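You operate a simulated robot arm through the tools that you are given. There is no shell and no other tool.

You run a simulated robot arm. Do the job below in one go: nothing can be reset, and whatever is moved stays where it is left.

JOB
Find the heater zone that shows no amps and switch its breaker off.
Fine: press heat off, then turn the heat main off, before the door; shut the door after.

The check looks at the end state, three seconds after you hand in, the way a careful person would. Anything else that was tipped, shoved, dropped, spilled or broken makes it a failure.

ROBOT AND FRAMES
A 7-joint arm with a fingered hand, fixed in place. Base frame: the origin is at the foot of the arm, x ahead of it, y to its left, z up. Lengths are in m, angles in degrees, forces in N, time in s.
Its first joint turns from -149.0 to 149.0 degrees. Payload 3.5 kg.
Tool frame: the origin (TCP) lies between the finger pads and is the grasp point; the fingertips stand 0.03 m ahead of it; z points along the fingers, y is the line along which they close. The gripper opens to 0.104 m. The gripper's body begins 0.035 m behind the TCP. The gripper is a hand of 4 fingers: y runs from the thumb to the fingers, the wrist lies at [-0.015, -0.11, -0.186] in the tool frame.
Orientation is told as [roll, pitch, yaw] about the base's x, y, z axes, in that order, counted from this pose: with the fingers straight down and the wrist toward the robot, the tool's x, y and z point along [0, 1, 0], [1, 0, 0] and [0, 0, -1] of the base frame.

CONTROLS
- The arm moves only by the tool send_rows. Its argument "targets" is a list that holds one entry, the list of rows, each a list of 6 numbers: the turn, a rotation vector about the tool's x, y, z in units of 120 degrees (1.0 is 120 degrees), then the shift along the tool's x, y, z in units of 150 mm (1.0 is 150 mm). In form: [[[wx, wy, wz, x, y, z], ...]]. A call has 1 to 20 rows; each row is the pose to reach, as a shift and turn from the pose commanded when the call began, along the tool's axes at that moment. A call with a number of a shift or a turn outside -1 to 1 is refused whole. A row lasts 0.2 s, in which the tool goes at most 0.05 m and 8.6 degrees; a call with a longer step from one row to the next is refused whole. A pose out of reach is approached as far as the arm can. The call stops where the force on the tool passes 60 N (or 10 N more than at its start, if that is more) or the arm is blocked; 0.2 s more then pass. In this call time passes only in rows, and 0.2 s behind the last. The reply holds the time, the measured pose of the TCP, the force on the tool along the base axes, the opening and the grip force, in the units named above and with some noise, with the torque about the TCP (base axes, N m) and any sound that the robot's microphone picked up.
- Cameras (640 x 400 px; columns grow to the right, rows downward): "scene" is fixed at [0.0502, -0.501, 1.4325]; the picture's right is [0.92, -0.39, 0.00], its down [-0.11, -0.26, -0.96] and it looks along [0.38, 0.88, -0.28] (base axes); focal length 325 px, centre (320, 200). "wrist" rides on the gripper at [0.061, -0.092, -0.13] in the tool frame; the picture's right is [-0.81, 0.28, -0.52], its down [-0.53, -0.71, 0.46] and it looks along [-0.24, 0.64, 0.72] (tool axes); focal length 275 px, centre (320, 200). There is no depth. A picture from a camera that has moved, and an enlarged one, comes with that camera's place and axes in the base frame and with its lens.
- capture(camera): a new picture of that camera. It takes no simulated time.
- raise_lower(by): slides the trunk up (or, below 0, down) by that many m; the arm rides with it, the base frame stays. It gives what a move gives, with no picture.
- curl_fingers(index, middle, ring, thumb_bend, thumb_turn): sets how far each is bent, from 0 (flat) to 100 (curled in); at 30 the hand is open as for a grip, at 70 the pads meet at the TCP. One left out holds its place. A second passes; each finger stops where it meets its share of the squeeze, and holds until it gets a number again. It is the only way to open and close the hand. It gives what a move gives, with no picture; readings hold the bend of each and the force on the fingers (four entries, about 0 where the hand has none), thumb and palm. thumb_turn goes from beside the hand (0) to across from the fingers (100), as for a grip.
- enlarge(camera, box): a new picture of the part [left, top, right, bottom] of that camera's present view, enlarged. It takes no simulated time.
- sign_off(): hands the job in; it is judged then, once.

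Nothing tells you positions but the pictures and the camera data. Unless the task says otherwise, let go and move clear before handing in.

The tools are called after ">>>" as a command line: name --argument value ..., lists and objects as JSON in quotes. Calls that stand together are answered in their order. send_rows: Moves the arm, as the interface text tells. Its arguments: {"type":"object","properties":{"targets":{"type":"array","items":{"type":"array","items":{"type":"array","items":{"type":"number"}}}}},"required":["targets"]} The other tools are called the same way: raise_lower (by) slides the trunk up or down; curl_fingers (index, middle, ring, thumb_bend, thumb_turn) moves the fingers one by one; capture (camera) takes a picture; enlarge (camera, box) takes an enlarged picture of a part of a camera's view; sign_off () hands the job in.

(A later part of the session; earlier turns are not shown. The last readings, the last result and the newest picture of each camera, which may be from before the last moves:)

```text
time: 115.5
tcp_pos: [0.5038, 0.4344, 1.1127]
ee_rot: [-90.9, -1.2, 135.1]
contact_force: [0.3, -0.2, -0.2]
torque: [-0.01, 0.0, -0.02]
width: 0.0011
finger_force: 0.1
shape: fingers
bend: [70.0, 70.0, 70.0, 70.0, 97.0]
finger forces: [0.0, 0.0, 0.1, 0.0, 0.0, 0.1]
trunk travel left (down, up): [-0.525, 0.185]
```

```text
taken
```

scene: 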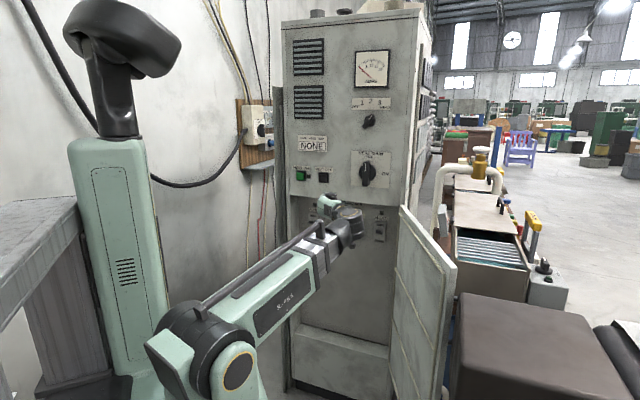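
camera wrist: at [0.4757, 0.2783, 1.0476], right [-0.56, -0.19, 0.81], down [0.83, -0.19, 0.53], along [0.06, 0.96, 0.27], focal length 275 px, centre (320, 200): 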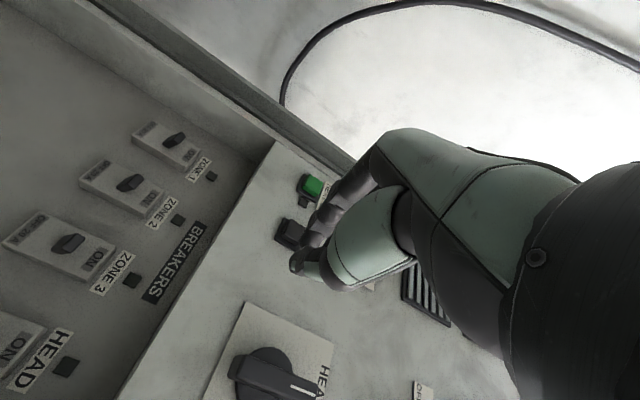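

The hand faces the breakers at roll −90°. I'll lower the trunk 20 cm, then raise the arm a little so the fist is level just above the ZONE 3 lever.

>>> raise_lower --by -0.2

>>> send_rows --targets '[[[0, 0, 0, -0.12, 0, 0.1], [0, 0, 0, -0.25, 0, 0.25], [0, 0, 0, -0.37, 0, 0.4], [0, 0, 0, -0.49, 0, 0.6]]]'

>>> capture --camera "wrist"

>>> enlarge --camera "scene" --box '[290, 180, 410, 260]'

```text
time: 117.7
tcp_pos: [0.5034, 0.4335, 0.9123]
ee_rot: [-90.9, -1.3, 135.1]
contact_force: [-0.8, -0.5, -0.7]
torque: [0.02, 0.02, -0.01]
width: 0.0011
finger_force: 0.0
shape: fingers
bend: [70.0, 70.0, 70.0, 70.0, 97.0]
finger forces: [0.0, 0.0, 0.0, 0.0, 0.0, 0.0]
trunk travel left (down, up): [-0.325, 0.385]
```

```text
time: 118.7
tcp_pos: [0.5692, 0.4966, 0.9849]
ee_rot: [-90.9, -1.2, 135.1]
contact_force: [-0.2, -0.2, 0.1]
torque: [0.0, 0.03, 0.01]
width: 0.0009
finger_force: 0.1
shape: fingers
bend: [70.0, 70.0, 70.0, 70.0, 97.0]
finger forces: [0.1, 0.1, 0.1, 0.0, 0.0, 0.1]
trunk travel left (down, up): [-0.325, 0.385]
```

```text
taken
camera wrist: at [0.5407, 0.3403, 0.9204], right [-0.56, -0.19, 0.81], down [0.83, -0.2, 0.52], along [0.06, 0.96, 0.27], focal length 275 px, centre (320, 200)
```

wrist: 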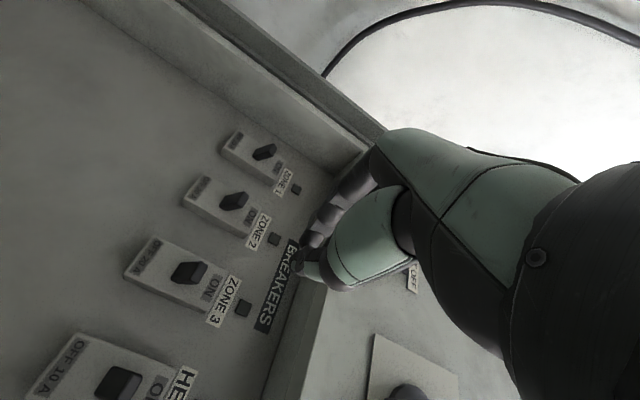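

```text
5.00 times, centred on (350, 220) of scene
camera zoom: at [0.0502, -0.501, 1.4325], right [0.92, -0.39, 0.0], down [-0.11, -0.26, -0.96], along [0.38, 0.88, -0.28], focal length 1626 px, centre (170, 100)
```

zoom: 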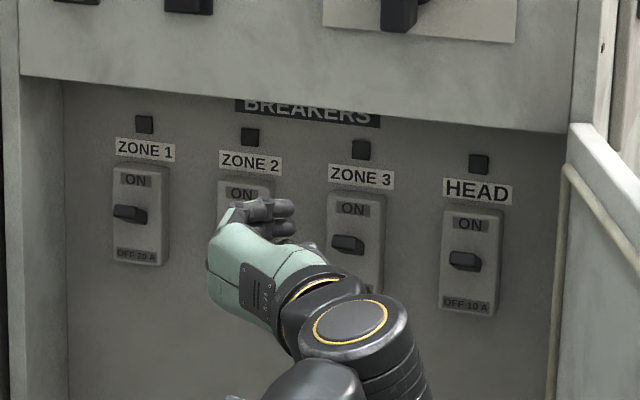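

The fist is aligned with ZONE 3 (u=0.051), just above its lever. I'll move into the opening and stop short of the breaker face.

>>> send_rows --targets '[[[0, 0, 0, 0, 0, 0.2], [0, 0, 0, 0, 0, 0.4], [0, 0, 0, 0, 0, 0.6], [0, 0, 0, 0, 0, 0.8]]]'

>>> capture --camera "wrist"

>>> enlarge --camera "scene" --box '[290, 180, 410, 260]'

```text
time: 119.7
tcp_pos: [0.6531, 0.5803, 0.9874]
ee_rot: [-90.9, -1.3, 135.0]
contact_force: [-0.9, -0.4, 0.3]
torque: [0.03, 0.0, -0.03]
width: 0.0012
finger_force: 0.1
shape: fingers
bend: [70.0, 70.0, 70.0, 70.0, 97.0]
finger forces: [0.0, 0.0, 0.1, 0.0, 0.0, 0.0]
trunk travel left (down, up): [-0.325, 0.385]
```

```text
taken
camera wrist: at [0.6253, 0.4247, 0.9232], right [-0.56, -0.19, 0.81], down [0.83, -0.2, 0.52], along [0.06, 0.96, 0.27], focal length 275 px, centre (320, 200)
```

wrist: 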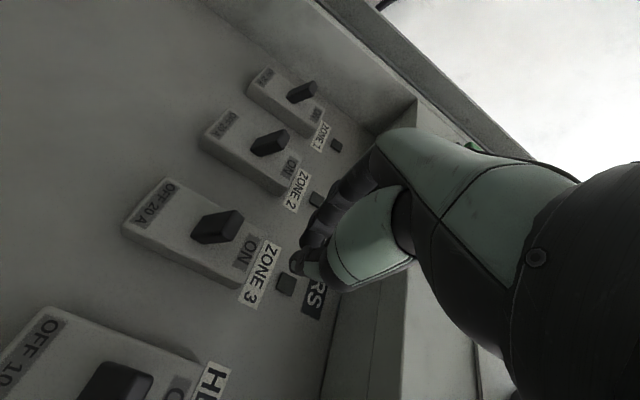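

```text
5.00 times, centred on (350, 220) of scene
camera zoom: at [0.0502, -0.501, 1.4325], right [0.92, -0.39, 0.0], down [-0.11, -0.26, -0.96], along [0.38, 0.88, -0.28], focal length 1626 px, centre (170, 100)
```

zoom: 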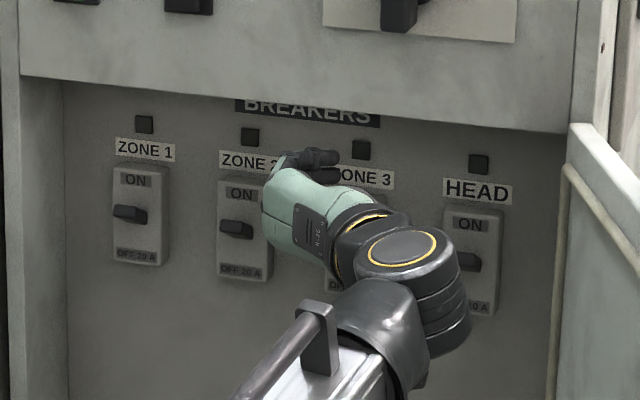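

Clear so far. I'll go in another 3.8 cm so the lowest fingertip is over the lever.

>>> send_rows --targets '[[[0, 0, 0, 0, 0, 0.08], [0, 0, 0, 0, 0, 0.17], [0, 0, 0, 0, 0, 0.25]]]'

>>> capture --camera "wrist"

>>> enlarge --camera "wrist" --box '[130, 120, 370, 320]'

```text
time: 120.5
tcp_pos: [0.6795, 0.6066, 0.9905]
ee_rot: [-90.8, -1.3, 135.1]
contact_force: [-0.1, 1.1, 0.1]
torque: [0.02, -0.01, 0.04]
width: 0.001
finger_force: 0.2
shape: fingers
bend: [70.0, 70.0, 70.0, 70.0, 97.0]
finger forces: [0.1, 0.0, 0.1, 0.0, 0.0, 0.0]
trunk travel left (down, up): [-0.325, 0.385]
```

```text
taken
camera wrist: at [0.6511, 0.4509, 0.925], right [-0.56, -0.19, 0.81], down [0.83, -0.2, 0.52], along [0.06, 0.96, 0.27], focal length 275 px, centre (320, 200)
```

wrist: 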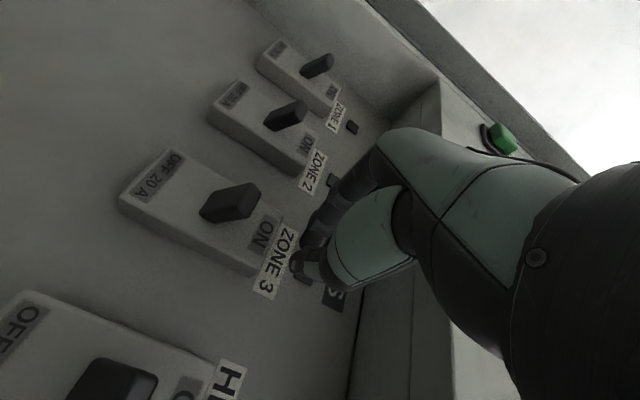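

```text
2.00 times, centred on (250, 220) of wrist
camera zoom: at [0.6511, 0.4509, 0.925], right [-0.56, -0.19, 0.81], down [0.83, -0.2, 0.52], along [0.06, 0.96, 0.27], focal length 551 px, centre (460, 160)
```

zoom: 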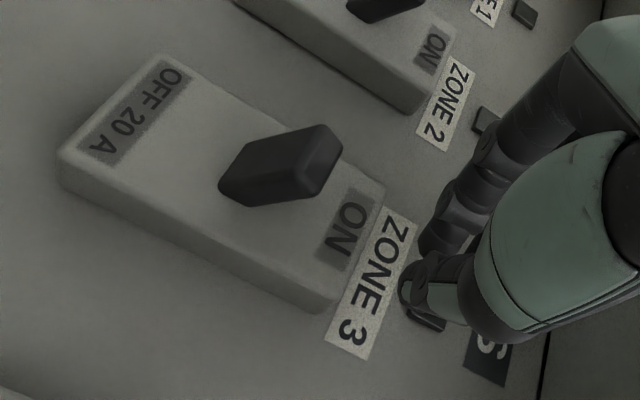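

The fingers are just above the lever, which is tilted up to ON. I'll press down slowly and watch the forces.

>>> send_rows --targets '[[[0, 0, 0, 0.05, 0, 0], [0, 0, 0, 0.1, 0, 0], [0, 0, 0, 0.15, 0, 0]]]'

>>> enlarge --camera "wrist" --box '[130, 120, 370, 320]'

```text
time: 121.2
tcp_pos: [0.6783, 0.6078, 0.9679]
ee_rot: [-90.9, -1.3, 135.0]
contact_force: [-0.1, 0.1, 0.2]
torque: [0.0, -0.05, 0.01]
width: 0.001
finger_force: 0.1
shape: fingers
bend: [70.0, 70.0, 70.0, 70.0, 97.0]
finger forces: [0.1, 0.1, 0.1, 0.1, 0.0, 0.1]
trunk travel left (down, up): [-0.325, 0.385]
```

```text
2.00 times, centred on (250, 220) of wrist
camera zoom: at [0.6509, 0.4522, 0.9029], right [-0.56, -0.19, 0.81], down [0.83, -0.2, 0.52], along [0.06, 0.96, 0.27], focal length 551 px, centre (460, 160)
```

zoom: 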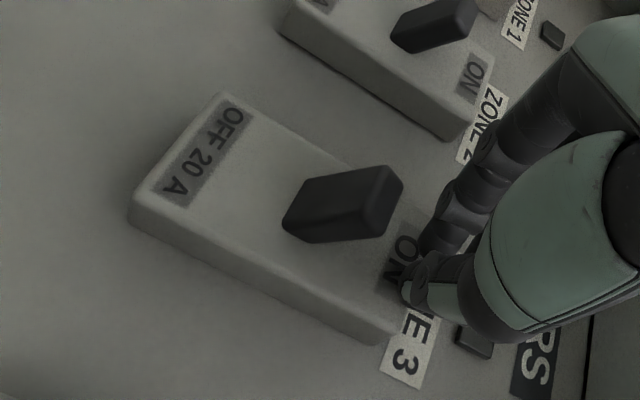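

>>> send_rows --targets '[[[0, 0, 0, 0.035, 0, 0], [0, 0, 0, 0.07, 0, 0], [0, 0, 0, 0.1, 0, 0]]]'

>>> enlarge --camera "wrist" --box '[130, 120, 370, 320]'

```text
time: 122.0
tcp_pos: [0.6795, 0.6086, 0.9526]
ee_rot: [-90.9, -1.3, 135.1]
contact_force: [-0.9, 0.4, 0.8]
torque: [0.05, 0.0, 0.02]
width: 0.0013
finger_force: 0.6
shape: fingers
bend: [70.0, 70.0, 70.0, 70.0, 98.0]
finger forces: [0.7, 0.1, 0.1, 0.1, 0.1, 0.1]
trunk travel left (down, up): [-0.325, 0.385]
```

```text
2.00 times, centred on (250, 220) of wrist
camera zoom: at [0.6509, 0.4519, 0.8877], right [-0.56, -0.19, 0.81], down [0.83, -0.2, 0.52], along [0.06, 0.96, 0.27], focal length 551 px, centre (460, 160)
```

zoom: 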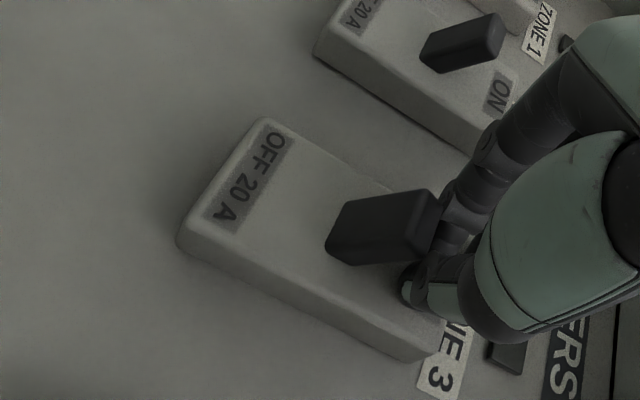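

The index finger has met the lever's top. I'll press down further.

>>> send_rows --targets '[[[0, 0, 0, 0.04, 0, 0], [0, 0, 0, 0.08, 0, 0], [0, 0, 0, 0.12, 0, 0], [0, 0, 0, 0.16, 0, 0]]]'

>>> enlarge --camera "wrist" --box '[130, 120, 370, 320]'

```text
time: 123.0
tcp_pos: [0.6779, 0.6085, 0.9321]
ee_rot: [-91.2, -1.4, 135.1]
contact_force: [-2.3, -2.3, 16.9]
torque: [0.46, -0.28, 0.04]
width: 0.0004
finger_force: 8.3
shape: fingers
bend: [70.0, 70.0, 70.0, 70.0, 98.0]
finger forces: [15.5, 0.0, 0.0, 0.0, 1.3, 0.0]
trunk travel left (down, up): [-0.325, 0.385]
```

```text
2.00 times, centred on (250, 220) of wrist
camera zoom: at [0.6497, 0.4516, 0.8656], right [-0.56, -0.2, 0.81], down [0.83, -0.2, 0.52], along [0.06, 0.96, 0.27], focal length 551 px, centre (460, 160)
```

zoom: 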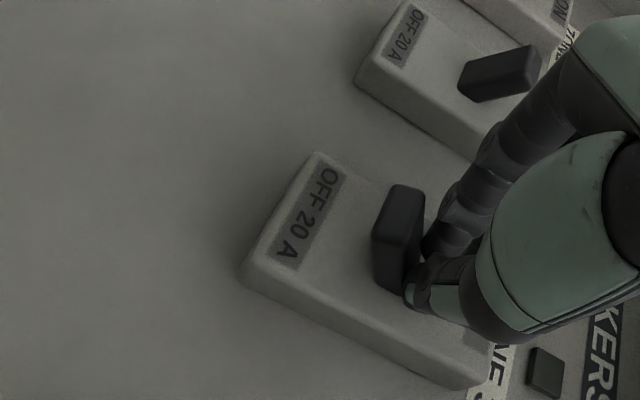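

The lever is past its middle and moving toward OFF. I'll continue pressing down.

>>> send_rows --targets '[[[0, 0, 0, 0.04, 0, 0], [0, 0, 0, 0.08, 0, 0], [0, 0, 0, 0.12, 0, 0]]]'

>>> enlarge --camera "wrist" --box '[130, 120, 370, 320]'

```text
time: 123.8
tcp_pos: [0.676, 0.6053, 0.9261]
ee_rot: [-91.9, -1.5, 135.1]
contact_force: [-12.4, -12.8, 35.2]
torque: [0.86, -0.54, 0.13]
width: 0.0007
finger_force: 19.5
shape: fingers
bend: [70.0, 70.0, 70.0, 69.0, 99.0]
finger forces: [35.5, 0.0, 0.0, 0.1, 3.6, 0.0]
trunk travel left (down, up): [-0.325, 0.385]
stopped in row 3: the force on the tool passed its limit at 63 N (the readings are from after the stop); the commanded pose is now the measured one
```

```text
2.00 times, centred on (250, 220) of wrist
camera zoom: at [0.6481, 0.4504, 0.8581], right [-0.56, -0.21, 0.8], down [0.82, -0.2, 0.53], along [0.06, 0.96, 0.29], focal length 551 px, centre (460, 160)
```

zoom: 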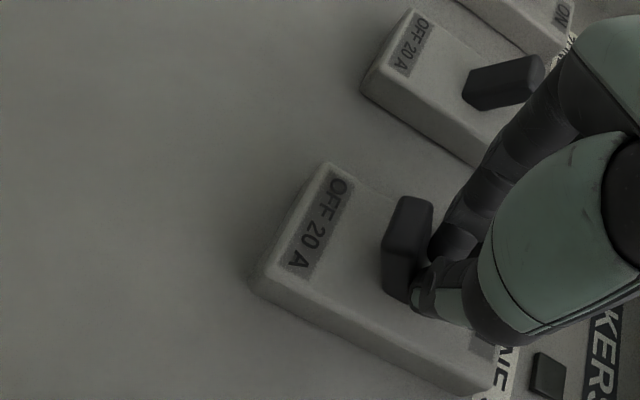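

The lever now points downward and has hit its stop. I'll lift the finger off and see whether it stays at OFF.

>>> send_rows --targets '[[[0, 0, 0, -0.08, 0, 0], [0, 0, 0, -0.2, 0, 0], [0, 0, 0, -0.33, 0, 0]]]'

>>> enlarge --camera "wrist" --box '[90, 80, 370, 320]'

```text
time: 124.6
tcp_pos: [0.681, 0.6077, 0.968]
ee_rot: [-91.2, -1.5, 135.0]
contact_force: [-0.2, 0.1, 0.2]
torque: [-0.02, 0.01, -0.01]
width: 0.0004
finger_force: 0.0
shape: fingers
bend: [70.0, 70.0, 70.0, 70.0, 97.0]
finger forces: [0.0, 0.1, 0.0, 0.0, 0.0, 0.0]
trunk travel left (down, up): [-0.325, 0.385]
```

```text
1.67 times, centred on (230, 200) of wrist
camera zoom: at [0.6526, 0.4511, 0.9007], right [-0.56, -0.2, 0.81], down [0.83, -0.2, 0.52], along [0.06, 0.96, 0.28], focal length 459 px, centre (470, 200)
```

zoom: 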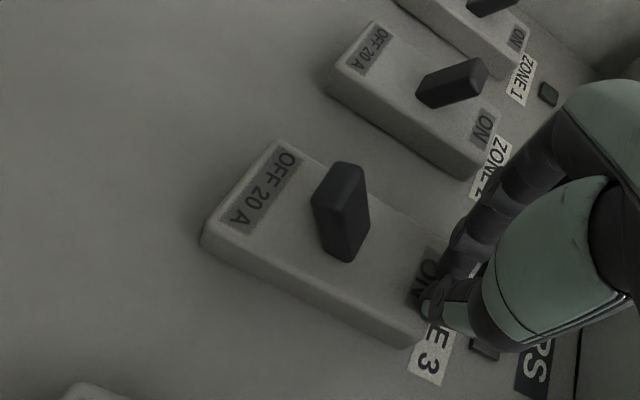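

The ZONE 3 lever stays tipped toward OFF while its neighbours are unchanged. I'll withdraw straight back out of the cabinet and verify with the scene camera.

>>> send_rows --targets '[[[0, 0, 0, 0, 0, -0.2], [0, 0, 0, 0, 0, -0.4], [0, 0, 0, 0, 0, -0.6], [0, 0, 0, 0, 0, -0.8], [0, 0, 0, 0, 0, -1.0]]]'

>>> send_rows --targets '[[[0, 0, 0, 0, 0, -0.2], [0, 0, 0, 0, 0, -0.4], [0, 0, 0, 0, 0, -0.55]]]'

>>> enlarge --camera "scene" --box '[300, 190, 400, 252]'

>>> capture --camera "scene"

>>> capture --camera "wrist"

```text
time: 125.8
tcp_pos: [0.5737, 0.5024, 0.9635]
ee_rot: [-91.2, -1.5, 134.9]
contact_force: [0.3, -0.3, 0.2]
torque: [0.0, 0.0, 0.0]
width: 0.0004
finger_force: 0.0
shape: fingers
bend: [70.0, 70.0, 70.0, 70.0, 97.0]
finger forces: [0.0, 0.0, 0.1, 0.0, 0.1, 0.1]
trunk travel left (down, up): [-0.325, 0.385]
```

```text
time: 126.6
tcp_pos: [0.5149, 0.4434, 0.9604]
ee_rot: [-91.3, -1.5, 135.0]
contact_force: [-0.6, 0.9, 0.1]
torque: [0.01, 0.03, -0.01]
width: 0.0004
finger_force: 0.1
shape: fingers
bend: [70.0, 70.0, 70.0, 70.0, 97.0]
finger forces: [0.1, 0.0, 0.1, 0.0, 0.0, 0.0]
trunk travel left (down, up): [-0.325, 0.385]
```

```text
6.40 times, centred on (350, 221) of scene
camera zoom: at [0.0502, -0.501, 1.4325], right [0.92, -0.39, 0.0], down [-0.11, -0.26, -0.96], along [0.38, 0.88, -0.28], focal length 2082 px, centre (128, 66)
```

zoom: 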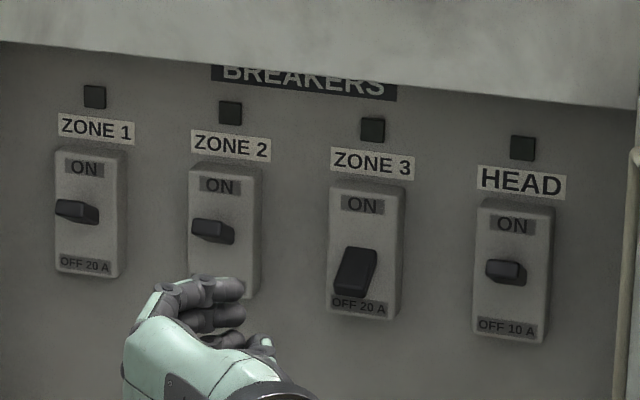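

```text
taken
```

scene: 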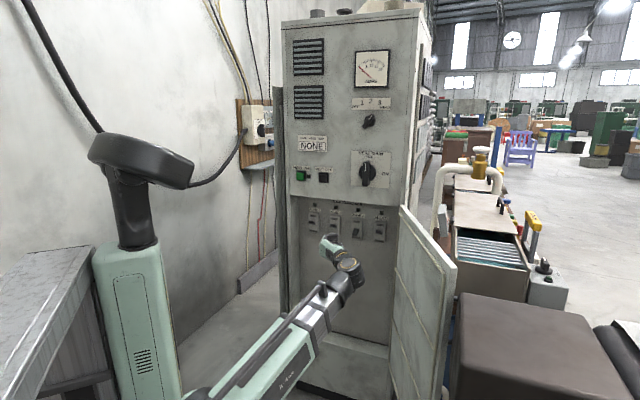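

```text
taken
camera wrist: at [0.4866, 0.2885, 0.8943], right [-0.56, -0.2, 0.81], down [0.83, -0.2, 0.52], along [0.06, 0.96, 0.28], focal length 275 px, centre (320, 200)
```

wrist: 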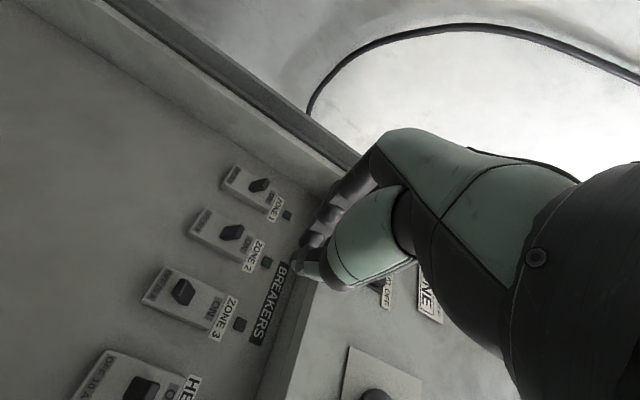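

ZONE 3 is clearly OFF while ZONE 1, ZONE 2 and HEAD remain ON. Now I need to shut the door. I'll raise the trunk and turn the hand to point down again, so I can reach over to the door's outer face.

>>> raise_lower --by 0.25

>>> send_rows --targets '[[[0, 0, 0.068, 0, 0, 0], [0, 0, 0.136, 0, 0, 0], [0, 0, 0.204, 0, 0, 0], [0, 0, 0.272, 0, 0, 0], [0, 0, 0.34, 0, 0, 0], [0, 0, 0.408, 0, 0, 0], [0, 0, 0.476, 0, 0, 0], [0, 0, 0.544, 0, 0, 0], [0, 0, 0.612, 0, 0, 0], [0, 0, 0.68, 0, 0, 0], [0, 0, 0.738, 0, 0, 0]]]'

```text
time: 129.2
tcp_pos: [0.515, 0.4444, 1.2113]
ee_rot: [-91.3, -1.6, 135.0]
contact_force: [-0.1, -1.0, -0.1]
torque: [-0.02, 0.01, 0.04]
width: 0.0005
finger_force: 0.1
shape: fingers
bend: [70.0, 70.0, 70.0, 70.0, 97.0]
finger forces: [0.0, 0.0, 0.0, 0.0, 0.0, 0.0]
trunk travel left (down, up): [-0.575, 0.135]
```

```text
time: 131.6
tcp_pos: [0.53, 0.4273, 1.2168]
ee_rot: [-100.5, -85.7, 146.6]
contact_force: [-0.2, -0.3, -0.4]
torque: [-0.01, 0.02, -0.01]
width: 0.0004
finger_force: 0.1
shape: fingers
bend: [70.0, 70.0, 70.0, 70.0, 97.0]
finger forces: [0.0, 0.1, 0.0, 0.1, 0.0, 0.0]
out of reach, approached as far as the arm can: row 10, 11
trunk travel left (down, up): [-0.575, 0.135]
```

>>> send_rows --targets '[[[0.068, 0, 0, -0.02, 0.03, 0], [0.136, 0, 0, -0.05, 0.06, 0], [0.204, 0, 0, -0.07, 0.09, 0], [0.272, 0, 0, -0.1, 0.12, 0], [0.34, 0, 0, -0.12, 0.15, 0], [0.408, 0, 0, -0.15, 0.18, 0], [0.476, 0, 0, -0.17, 0.21, 0], [0.544, 0, 0, -0.2, 0.24, 0], [0.612, 0, 0, -0.22, 0.27, 0], [0.68, 0, 0, -0.25, 0.3, 0], [0.745, 0, 0, -0.27, 0.3, 0]]]'

>>> capture --camera "wrist"

>>> capture --camera "scene"

```text
time: 134.0
tcp_pos: [0.5549, 0.3996, 1.2667]
ee_rot: [-4.3, -1.3, 46.1]
contact_force: [0.9, 0.2, 0.3]
torque: [-0.01, -0.02, -0.01]
width: 0.0006
finger_force: 0.0
shape: fingers
bend: [70.0, 70.0, 70.0, 70.0, 97.0]
finger forces: [0.0, 0.0, 0.0, 0.1, 0.1, 0.1]
trunk travel left (down, up): [-0.575, 0.135]
```

```text
taken
camera wrist: at [0.4381, 0.3802, 1.3895], right [0.74, -0.34, 0.58], down [-0.08, -0.9, -0.43], along [0.67, 0.27, -0.69], focal length 275 px, centre (320, 200)
```

wrist: 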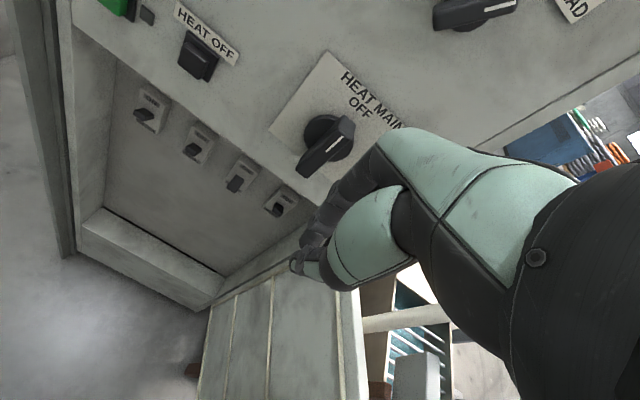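

```text
taken
```

scene: 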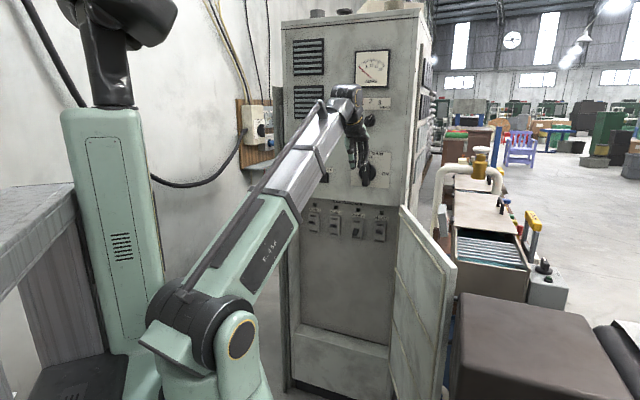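

The hand points down again above the opening. I'll swing it right, staying high, toward the outer side of the open door.

>>> send_rows --targets '[[[0, 0, 0.027, -0.2, -0.035, 0], [0, 0, 0.054, -0.4, -0.07, 0], [0, 0, 0.081, -0.6, -0.105, 0], [0, 0, 0.108, -0.8, -0.14, 0]]]'

>>> capture --camera "wrist"

>>> capture --camera "scene"

```text
time: 135.0
tcp_pos: [0.6268, 0.3015, 1.2736]
ee_rot: [-3.8, -2.2, 33.3]
contact_force: [0.0, 1.0, 0.1]
torque: [0.0, 0.0, -0.03]
width: 0.0006
finger_force: 0.1
shape: fingers
bend: [70.0, 70.0, 70.0, 70.0, 97.0]
finger forces: [0.0, 0.0, 0.0, 0.0, 0.0, 0.0]
trunk travel left (down, up): [-0.575, 0.135]
```

```text
taken
camera wrist: at [0.5063, 0.3063, 1.3952], right [0.63, -0.51, 0.58], down [-0.27, -0.85, -0.45], along [0.72, 0.12, -0.68], focal length 275 px, centre (320, 200)
```

wrist: 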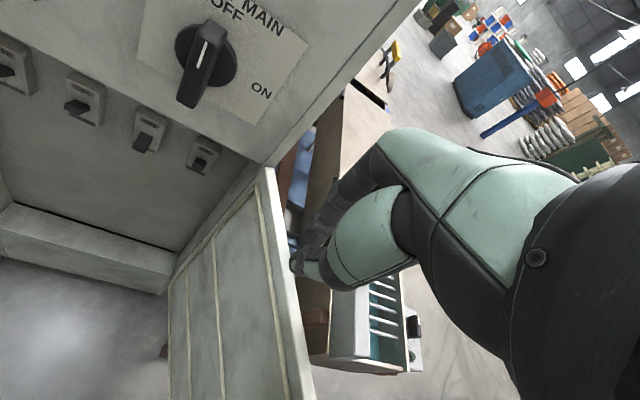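

```text
taken
```

scene: 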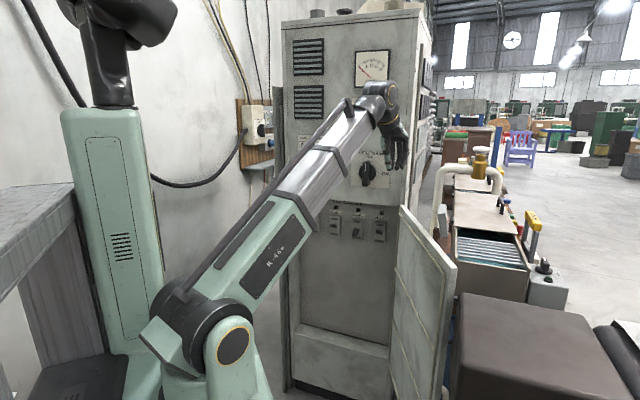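

I can see a machine part very close to the door's outer face near the hinge (around [0.74, 0.19, 1.1]), so I'll work near the free edge instead, where there's more room. I'll swing over there, staying high.

>>> send_rows --targets '[[[0, 0, 0.048, -0.16, -0.08, 0], [0, 0, 0.096, -0.32, -0.157, 0], [0, 0, 0.144, -0.48, -0.236, 0], [0, 0, 0.192, -0.64, -0.314, 0], [0, 0, 0.24, -0.8, -0.393, 0]]]'

>>> capture --camera "wrist"

>>> capture --camera "scene"

```text
time: 136.2
tcp_pos: [0.6441, 0.1698, 1.28]
ee_rot: [-2.2, -4.0, 4.3]
contact_force: [0.6, 0.0, 0.8]
torque: [-0.02, 0.0, 0.0]
width: 0.0006
finger_force: 0.1
shape: fingers
bend: [70.0, 70.0, 70.0, 70.0, 97.0]
finger forces: [0.0, 0.0, 0.0, 0.0, 0.2, 0.1]
trunk travel left (down, up): [-0.575, 0.135]
```

```text
taken
camera wrist: at [0.5375, 0.2272, 1.4019], right [0.3, -0.77, 0.57], down [-0.64, -0.6, -0.48], along [0.71, -0.22, -0.67], focal length 275 px, centre (320, 200)
```

wrist: 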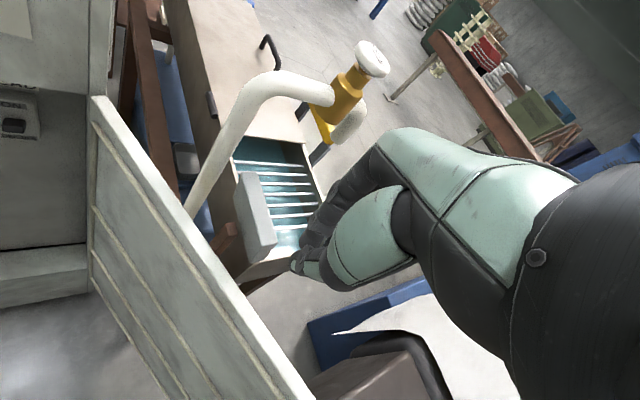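

```text
taken
```

scene: 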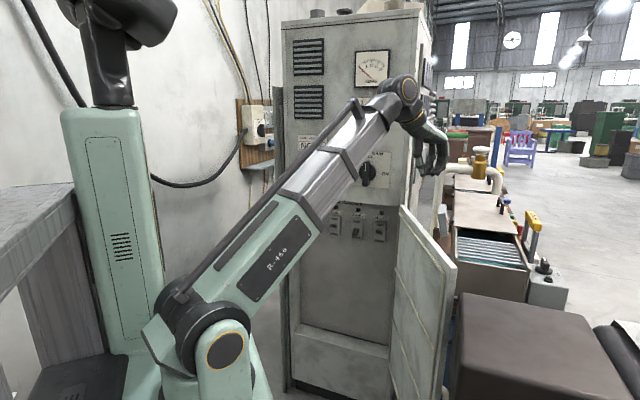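

This gives a clear bird's-eye view of the door and the machine beside it. I'll zoom in on the space around the door's free edge to make sure the fist can go down there safely.

>>> enlarge --camera "wrist" --box '[180, 200, 440, 400]'

>>> enlarge --camera "scene" --box '[390, 190, 560, 320]'

```text
2.00 times, centred on (310, 300) of wrist
camera zoom: at [0.5375, 0.2272, 1.4019], right [0.3, -0.77, 0.57], down [-0.64, -0.6, -0.48], along [0.71, -0.22, -0.67], focal length 551 px, centre (340, 0)
```

zoom: 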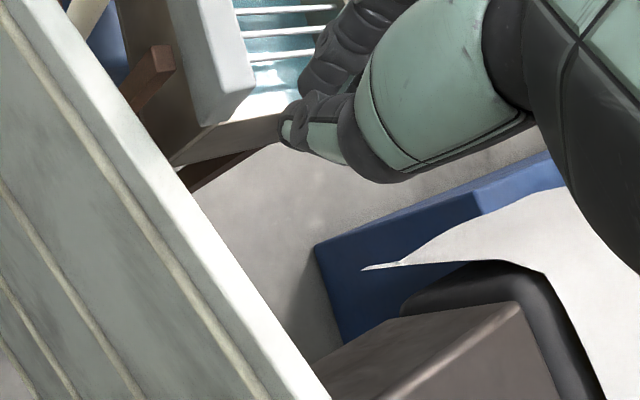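

```text
3.08 times, centred on (475, 255) of scene
camera zoom: at [0.0502, -0.501, 1.4325], right [0.92, -0.39, 0.0], down [-0.11, -0.26, -0.96], along [0.38, 0.88, -0.28], focal length 1001 px, centre (-157, 31)
```

zoom: 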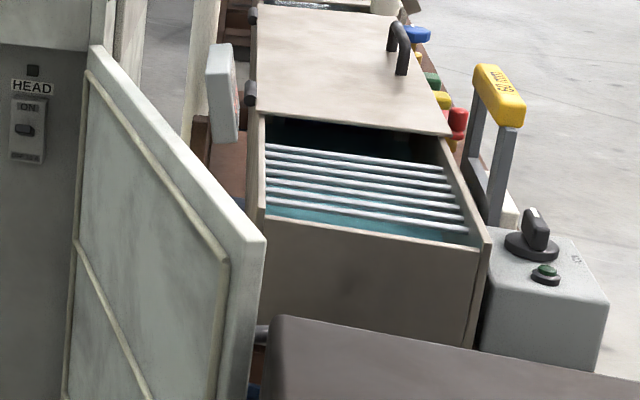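

The machine's grey box and the brown cover's corner (top near z≈0.985) are close, but there's a gap at the door's top, around 38 cm out from the hinge. I'll position above that spot, turn the thin side of the fist along the door's normal, and level the tool.

>>> send_rows --targets '[[[0.0067, 0.0037, 0.049, -0.133, 0.026, 0], [0.0133, 0.0073, 0.098, -0.267, 0.052, 0], [0.02, 0.011, 0.147, -0.4, 0.078, 0], [0.0267, 0.0146, 0.196, -0.533, 0.104, 0], [0.0333, 0.0183, 0.244, -0.667, 0.13, 0]]]'

>>> capture --camera "wrist"

```text
time: 137.4
tcp_pos: [0.6697, 0.0721, 1.2861]
ee_rot: [1.1, -0.1, -25.0]
contact_force: [0.8, 0.1, 0.7]
torque: [0.01, 0.01, -0.02]
width: 0.0007
finger_force: 0.0
shape: fingers
bend: [70.0, 70.0, 70.0, 70.0, 97.0]
finger forces: [0.0, 0.0, 0.0, 0.0, 0.0, 0.0]
trunk travel left (down, up): [-0.575, 0.135]
```

```text
taken
camera wrist: at [0.6109, 0.163, 1.417], right [-0.1, -0.86, 0.5], down [-0.87, -0.17, -0.47], along [0.49, -0.48, -0.73], focal length 275 px, centre (320, 200)
```

wrist: 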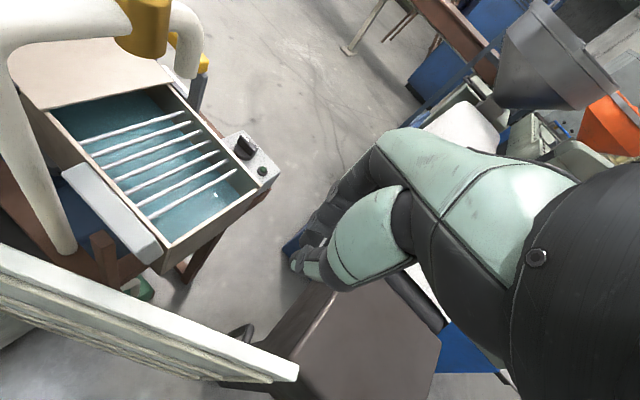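

The spot directly below is free: about 3.5 cm off the door's outer face, 10 cm from the tank corner, and above the brown cover. I'll lower the fist.

>>> send_rows --targets '[[[0, 0, 0, 0, 0, 0.2], [0, 0, 0, 0, 0, 0.4], [0, 0, 0, 0, 0, 0.6], [0, 0, 0, 0, 0, 0.8], [0, 0, 0, 0, 0, 1.0]]]'

>>> capture --camera "wrist"

>>> enlarge --camera "scene" --box '[360, 130, 520, 320]'

```text
time: 138.6
tcp_pos: [0.6717, 0.0741, 1.1346]
ee_rot: [1.0, -0.2, -25.0]
contact_force: [0.9, 0.2, -0.6]
torque: [-0.01, 0.01, -0.01]
width: 0.0008
finger_force: 0.1
shape: fingers
bend: [70.0, 70.0, 70.0, 70.0, 97.0]
finger forces: [0.1, 0.0, 0.0, 0.1, 0.0, 0.1]
trunk travel left (down, up): [-0.575, 0.135]
```

```text
taken
camera wrist: at [0.6138, 0.1654, 1.2664], right [-0.1, -0.86, 0.5], down [-0.87, -0.18, -0.47], along [0.49, -0.48, -0.73], focal length 275 px, centre (320, 200)
```

wrist: 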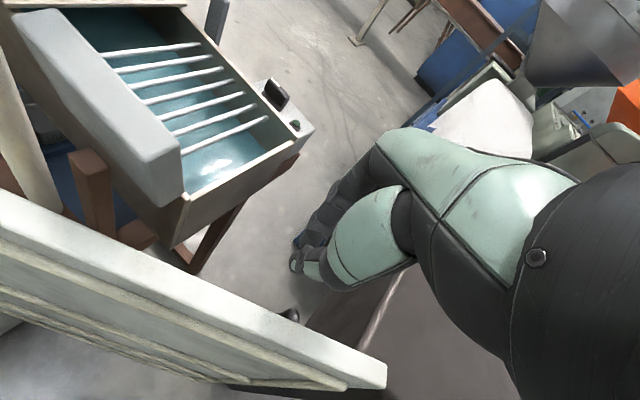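

```text
2.11 times, centred on (440, 225) of scene
camera zoom: at [0.0502, -0.501, 1.4325], right [0.92, -0.39, 0.0], down [-0.11, -0.26, -0.96], along [0.38, 0.88, -0.28], focal length 685 px, centre (67, 147)
```

zoom: 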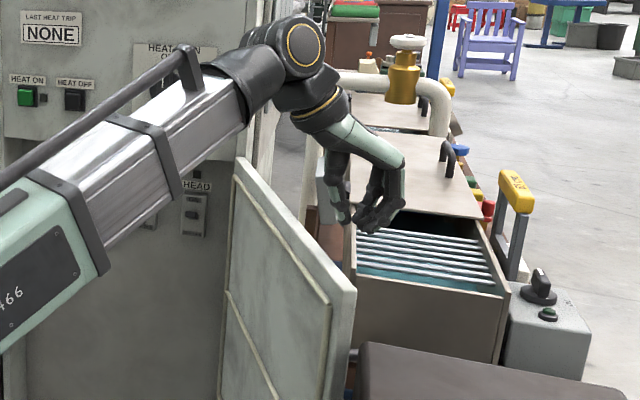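

>>> send_rows --targets '[[[0, 0, 0, 0, 0, 0.12], [0, 0, 0, 0, 0, 0.25], [0, 0, 0, 0, 0, 0.38], [0, 0, 0, 0, 0, 0.5]]]'

>>> capture --camera "wrist"

>>> enlarge --camera "scene" --box '[360, 130, 520, 320]'

```text
time: 139.6
tcp_pos: [0.6722, 0.0754, 1.0596]
ee_rot: [1.1, -0.2, -25.0]
contact_force: [0.3, 0.1, -0.3]
torque: [-0.03, -0.01, 0.01]
width: 0.0006
finger_force: 0.1
shape: fingers
bend: [70.0, 70.0, 70.0, 70.0, 97.0]
finger forces: [0.0, 0.1, 0.0, 0.1, 0.1, 0.1]
trunk travel left (down, up): [-0.575, 0.135]
```

```text
taken
camera wrist: at [0.6121, 0.1664, 1.1909], right [-0.1, -0.86, 0.5], down [-0.87, -0.18, -0.47], along [0.49, -0.48, -0.73], focal length 275 px, centre (320, 200)
```

wrist: 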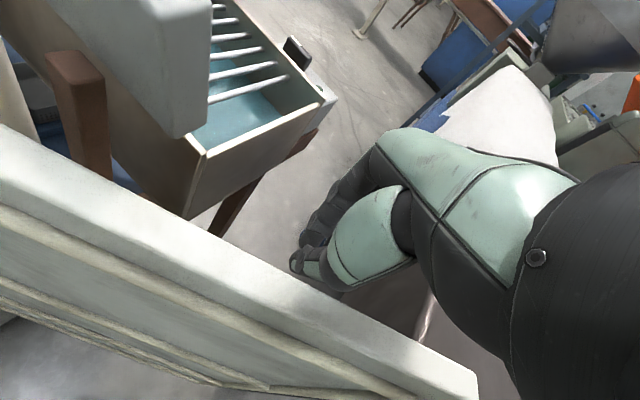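

```text
2.11 times, centred on (440, 225) of scene
camera zoom: at [0.0502, -0.501, 1.4325], right [0.92, -0.39, 0.0], down [-0.11, -0.26, -0.96], along [0.38, 0.88, -0.28], focal length 685 px, centre (67, 147)
```

zoom: 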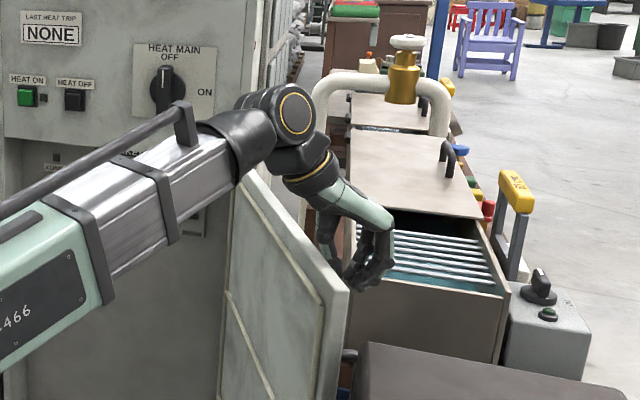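

The fist is in place on the outer side with no contact. I'll draw the door back toward closing, to about 90°.

>>> send_rows --targets '[[[0, 0, -0.03, 0, -0.167, 0], [0, 0, -0.06, -0.013, -0.333, 0], [0, 0, -0.1, -0.037, -0.513, 0], [0, 0, -0.14, 0.04, -0.633, 0], [0, 0, -0.175, 0.133, -0.753, 0], [0, 0, -0.208, 0.227, -0.878, 0]]]'

>>> capture --camera "wrist"

>>> capture --camera "scene"

```text
time: 141.0
tcp_pos: [0.5642, 0.1613, 1.0592]
ee_rot: [0.9, -0.6, 0.0]
contact_force: [-0.4, -0.3, 0.3]
torque: [0.06, -0.03, 0.0]
width: 0.0008
finger_force: 0.0
shape: fingers
bend: [70.0, 70.0, 70.0, 70.0, 98.0]
finger forces: [0.0, 0.0, 0.0, 0.1, 0.0, 0.0]
trunk travel left (down, up): [-0.575, 0.135]
```

```text
taken
camera wrist: at [0.4715, 0.2196, 1.1902], right [0.27, -0.82, 0.51], down [-0.71, -0.53, -0.47], along [0.65, -0.23, -0.72], focal length 275 px, centre (320, 200)
```

wrist: 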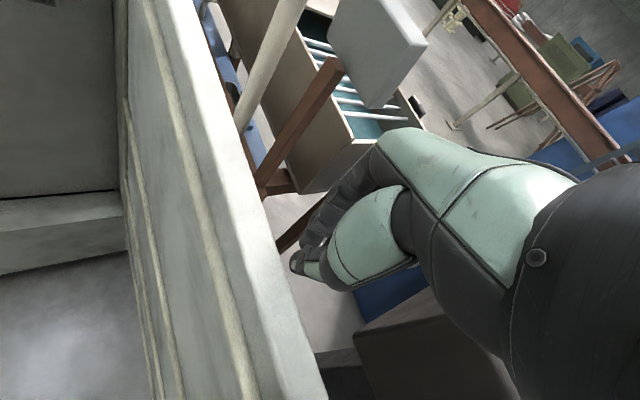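

```text
taken
```

scene: 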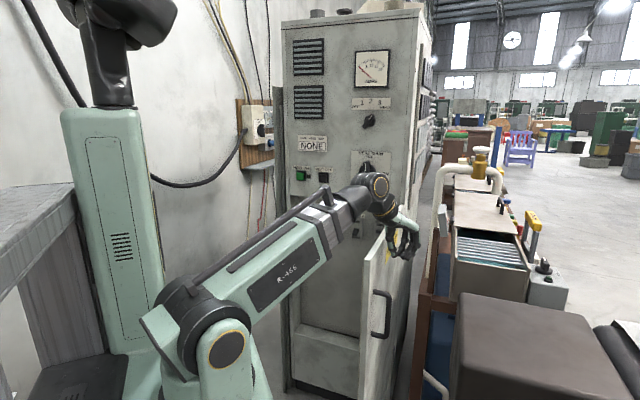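

It works; the door is at about 88°. I'll keep pushing it around toward 60°.

>>> send_rows --targets '[[[0, 0, -0.03, 0.2, 0.0, 0], [0, 0, -0.06, 0.4, 0.02, 0], [0, 0, -0.09, 0.6, 0.013, 0], [0, 0, -0.12, 0.767, -0.01, 0], [0, 0, -0.145, 0.9, -0.02, 0], [0, 0, -0.167, 0.998, -0.033, 0]]]'

>>> capture --camera "scene"

>>> capture --camera "wrist"

```text
time: 142.4
tcp_pos: [0.5604, 0.3094, 1.0611]
ee_rot: [0.6, -0.7, 20.2]
contact_force: [0.2, 0.7, 1.4]
torque: [-0.02, 0.03, -0.01]
width: 0.0012
finger_force: 0.1
shape: fingers
bend: [70.0, 70.0, 70.0, 70.0, 98.0]
finger forces: [0.0, 0.0, 0.0, 0.0, 0.0, 0.0]
trunk travel left (down, up): [-0.575, 0.135]
```

```text
taken
```

scene: 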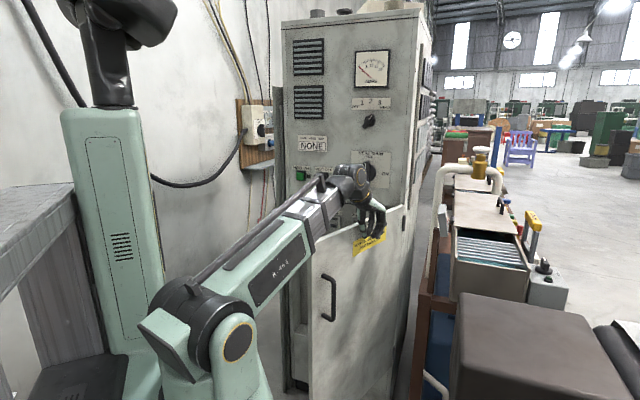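

```text
taken
camera wrist: at [0.4511, 0.3332, 1.1919], right [0.53, -0.67, 0.51], down [-0.48, -0.74, -0.47], along [0.7, 0.0, -0.72], focal length 275 px, centre (320, 200)
```

wrist: 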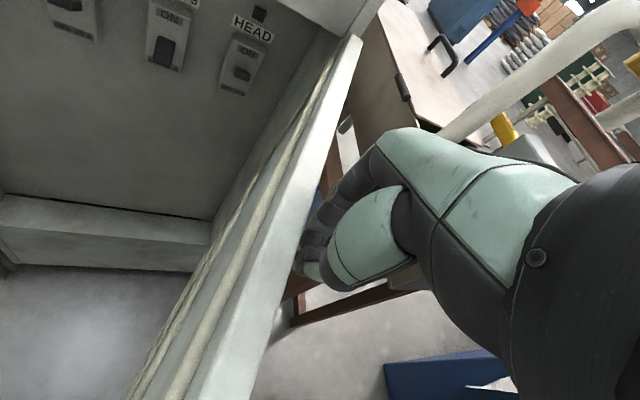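

At about 65°. I'll continue to about 30°, stopping before the hand gets near the panel knobs.

>>> send_rows --targets '[[[0, 0, -0.03, 0.2, 0.01, 0], [0, 0, -0.06, 0.407, 0.026, 0], [0, 0, -0.09, 0.55, 0.05, 0], [0, 0, -0.12, 0.7, 0.077, 0], [0, 0, -0.145, 0.84, 0.125, 0], [0, 0, -0.167, 0.976, 0.179, 0]]]'

>>> capture --camera "scene"

>>> capture --camera "wrist"

```text
time: 143.8
tcp_pos: [0.5368, 0.4591, 1.0637]
ee_rot: [0.2, -1.0, 40.2]
contact_force: [0.0, -1.1, -0.1]
torque: [0.01, 0.01, 0.0]
width: 0.0012
finger_force: 0.0
shape: fingers
bend: [70.0, 70.0, 70.0, 70.0, 98.0]
finger forces: [0.0, 0.1, 0.1, 0.1, 0.0, 0.1]
trunk travel left (down, up): [-0.575, 0.135]
```

```text
taken
```

scene: 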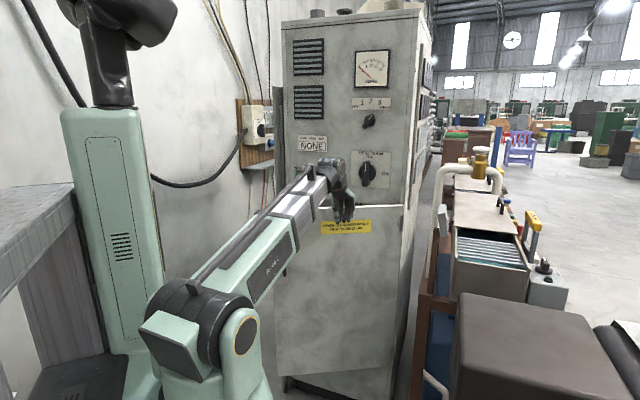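

```text
taken
camera wrist: at [0.4253, 0.444, 1.1934], right [0.73, -0.45, 0.52], down [-0.2, -0.86, -0.47], along [0.66, 0.24, -0.71], focal length 275 px, centre (320, 200)
```

wrist: 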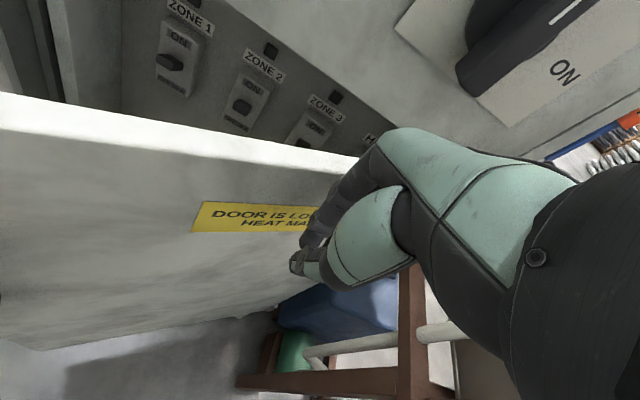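

The door has swung to about 25°. To finish closing I'll lift away, point the hand forward again, and push the door face shut with the fist.

>>> send_rows --targets '[[[0, 0, -0.01, 0, -0.09, -0.18], [0, 0, -0.02, 0, -0.18, -0.37], [0, 0, -0.03, 0, -0.28, -0.56], [0, 0, -0.035, 0, -0.37, -0.75], [0, 0, -0.04, 0, -0.467, -0.933]]]'

>>> send_rows --targets '[[[-0.068, 0, 0, 0, 0.02, 0], [-0.136, 0, 0, 0, 0.05, 0], [-0.204, 0, 0, 0, 0.07, 0], [-0.272, 0, 0, 0, 0.09, 0], [-0.34, 0, 0, 0, 0.11, 0], [-0.408, 0, 0, 0, 0.13, 0], [-0.476, 0, 0, 0, 0.15, 0], [-0.544, 0, 0, 0, 0.16, 0], [-0.612, 0, 0, 0, 0.17, 0], [-0.68, 0, 0, 0, 0.18, 0], [-0.75, 0, 0, 0, 0.2, 0]]]'

>>> capture --camera "scene"

>>> capture --camera "wrist"

```text
time: 145.0
tcp_pos: [0.4815, 0.4128, 1.203]
ee_rot: [0.3, -0.9, 44.9]
contact_force: [-0.8, 0.2, 1.6]
torque: [-0.01, 0.0, -0.01]
width: 0.0012
finger_force: 0.0
shape: fingers
bend: [70.0, 70.0, 70.0, 70.0, 98.0]
finger forces: [0.0, 0.1, 0.0, 0.0, 0.0, 0.0]
trunk travel left (down, up): [-0.575, 0.135]
```

```text
time: 147.4
tcp_pos: [0.5029, 0.4312, 1.2038]
ee_rot: [169.0, -88.9, -124.0]
contact_force: [0.9, 0.7, -0.6]
torque: [0.02, -0.01, -0.03]
width: 0.001
finger_force: 0.1
shape: fingers
bend: [70.0, 70.0, 70.0, 70.0, 98.0]
finger forces: [0.0, 0.0, 0.0, 0.0, 0.0, 0.1]
out of reach, approached as far as the arm can: row 8, 9, 10
trunk travel left (down, up): [-0.575, 0.135]
```

```text
taken
```

scene: 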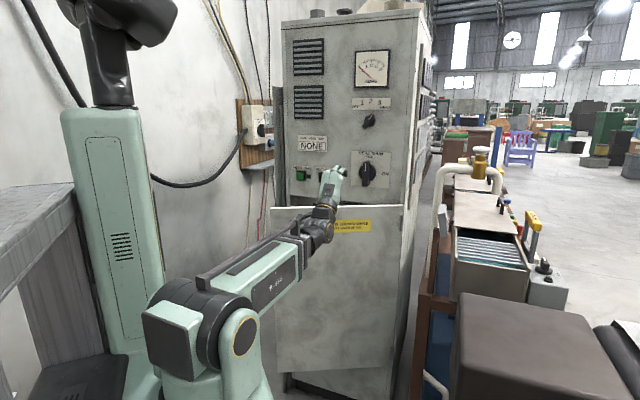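

```text
taken
camera wrist: at [0.368, 0.3834, 1.11], right [0.2, -0.94, 0.26], down [0.71, -0.04, -0.71], along [0.68, 0.33, 0.66], focal length 275 px, centre (320, 200)
```

wrist: 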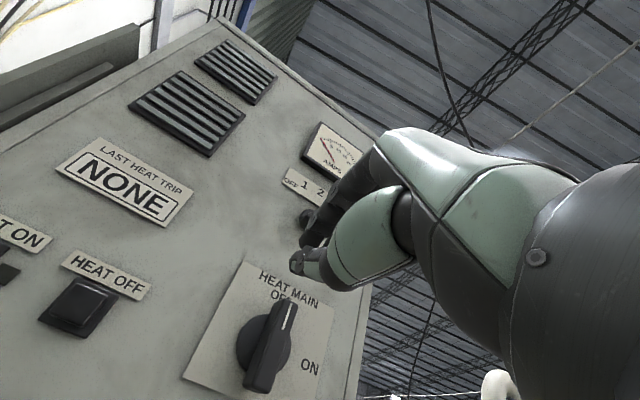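

>>> send_rows --targets '[[[0, 0, -0.068, 0.05, 0, -0.01], [0, 0, -0.136, 0.1, 0, -0.02], [0, 0, -0.204, 0.15, 0, -0.04], [0, 0, -0.272, 0.2, 0, -0.05], [0, 0, -0.34, 0.25, 0, -0.06], [0, 0, -0.408, 0.3, 0, -0.07], [0, 0, -0.476, 0.35, 0, -0.09], [0, 0, -0.544, 0.4, 0, -0.1], [0, 0, -0.612, 0.45, 0, -0.11], [0, 0, -0.68, 0.5, 0, -0.12], [0, 0, -0.745, 0.54, 0, -0.137]]]'

>>> capture --camera "wrist"

>>> capture --camera "scene"

```text
time: 149.8
tcp_pos: [0.4296, 0.474, 1.2047]
ee_rot: [-90.9, -0.6, 135.0]
contact_force: [0.4, 1.1, 0.5]
torque: [-0.01, 0.0, 0.02]
width: 0.0008
finger_force: 0.1
shape: fingers
bend: [70.0, 70.0, 70.0, 70.0, 98.0]
finger forces: [0.1, 0.0, 0.0, 0.0, 0.1, 0.0]
trunk travel left (down, up): [-0.575, 0.135]
```

```text
taken
camera wrist: at [0.4028, 0.3173, 1.1395], right [-0.56, -0.19, 0.8], down [0.82, -0.19, 0.53], along [0.06, 0.96, 0.26], focal length 275 px, centre (320, 200)
```

wrist: 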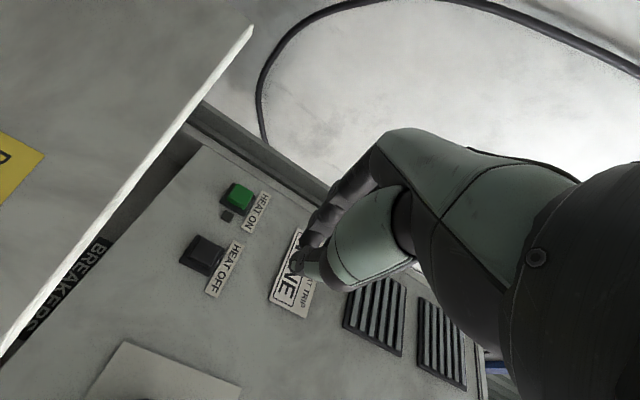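

```text
taken
```

scene: 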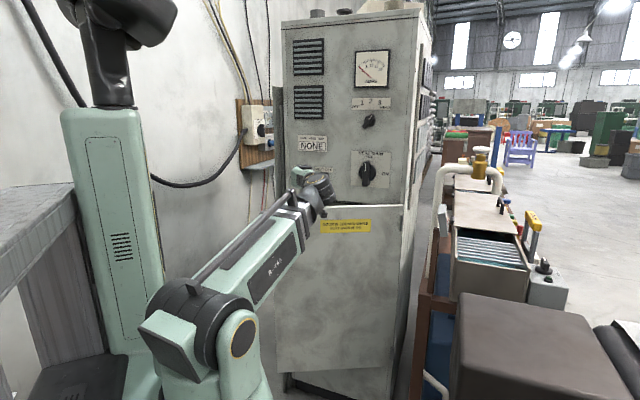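

The fist is in front of the door (n≈0.64, door face about 0.73 there). I'll lower the trunk 22 cm so it's level with the upper part of the door face.

>>> raise_lower --by -0.22

>>> capture --camera "wrist"

>>> capture --camera "scene"

```text
time: 152.1
tcp_pos: [0.4313, 0.4748, 0.9841]
ee_rot: [-91.0, -0.9, 135.0]
contact_force: [-0.2, -0.6, 0.4]
torque: [-0.03, -0.01, -0.03]
width: 0.001
finger_force: 0.2
shape: fingers
bend: [70.0, 70.0, 70.0, 70.0, 98.0]
finger forces: [0.0, 0.0, 0.1, 0.0, 0.1, 0.1]
trunk travel left (down, up): [-0.355, 0.355]
```

```text
taken
camera wrist: at [0.4028, 0.3174, 0.9194], right [-0.56, -0.19, 0.8], down [0.82, -0.2, 0.53], along [0.06, 0.96, 0.27], focal length 275 px, centre (320, 200)
```

wrist: 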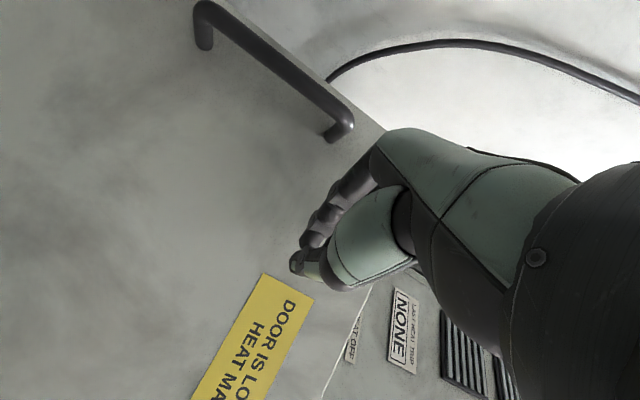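

```text
taken
```

scene: 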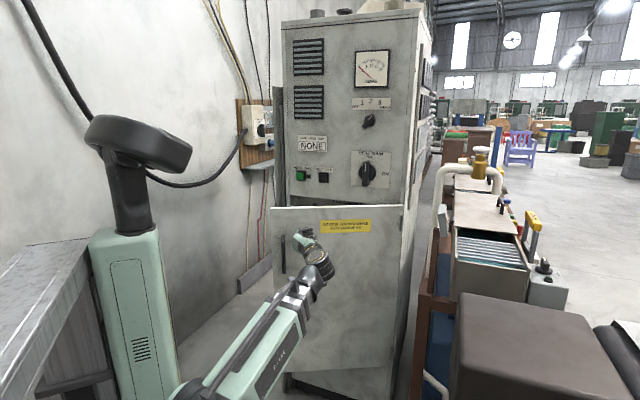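

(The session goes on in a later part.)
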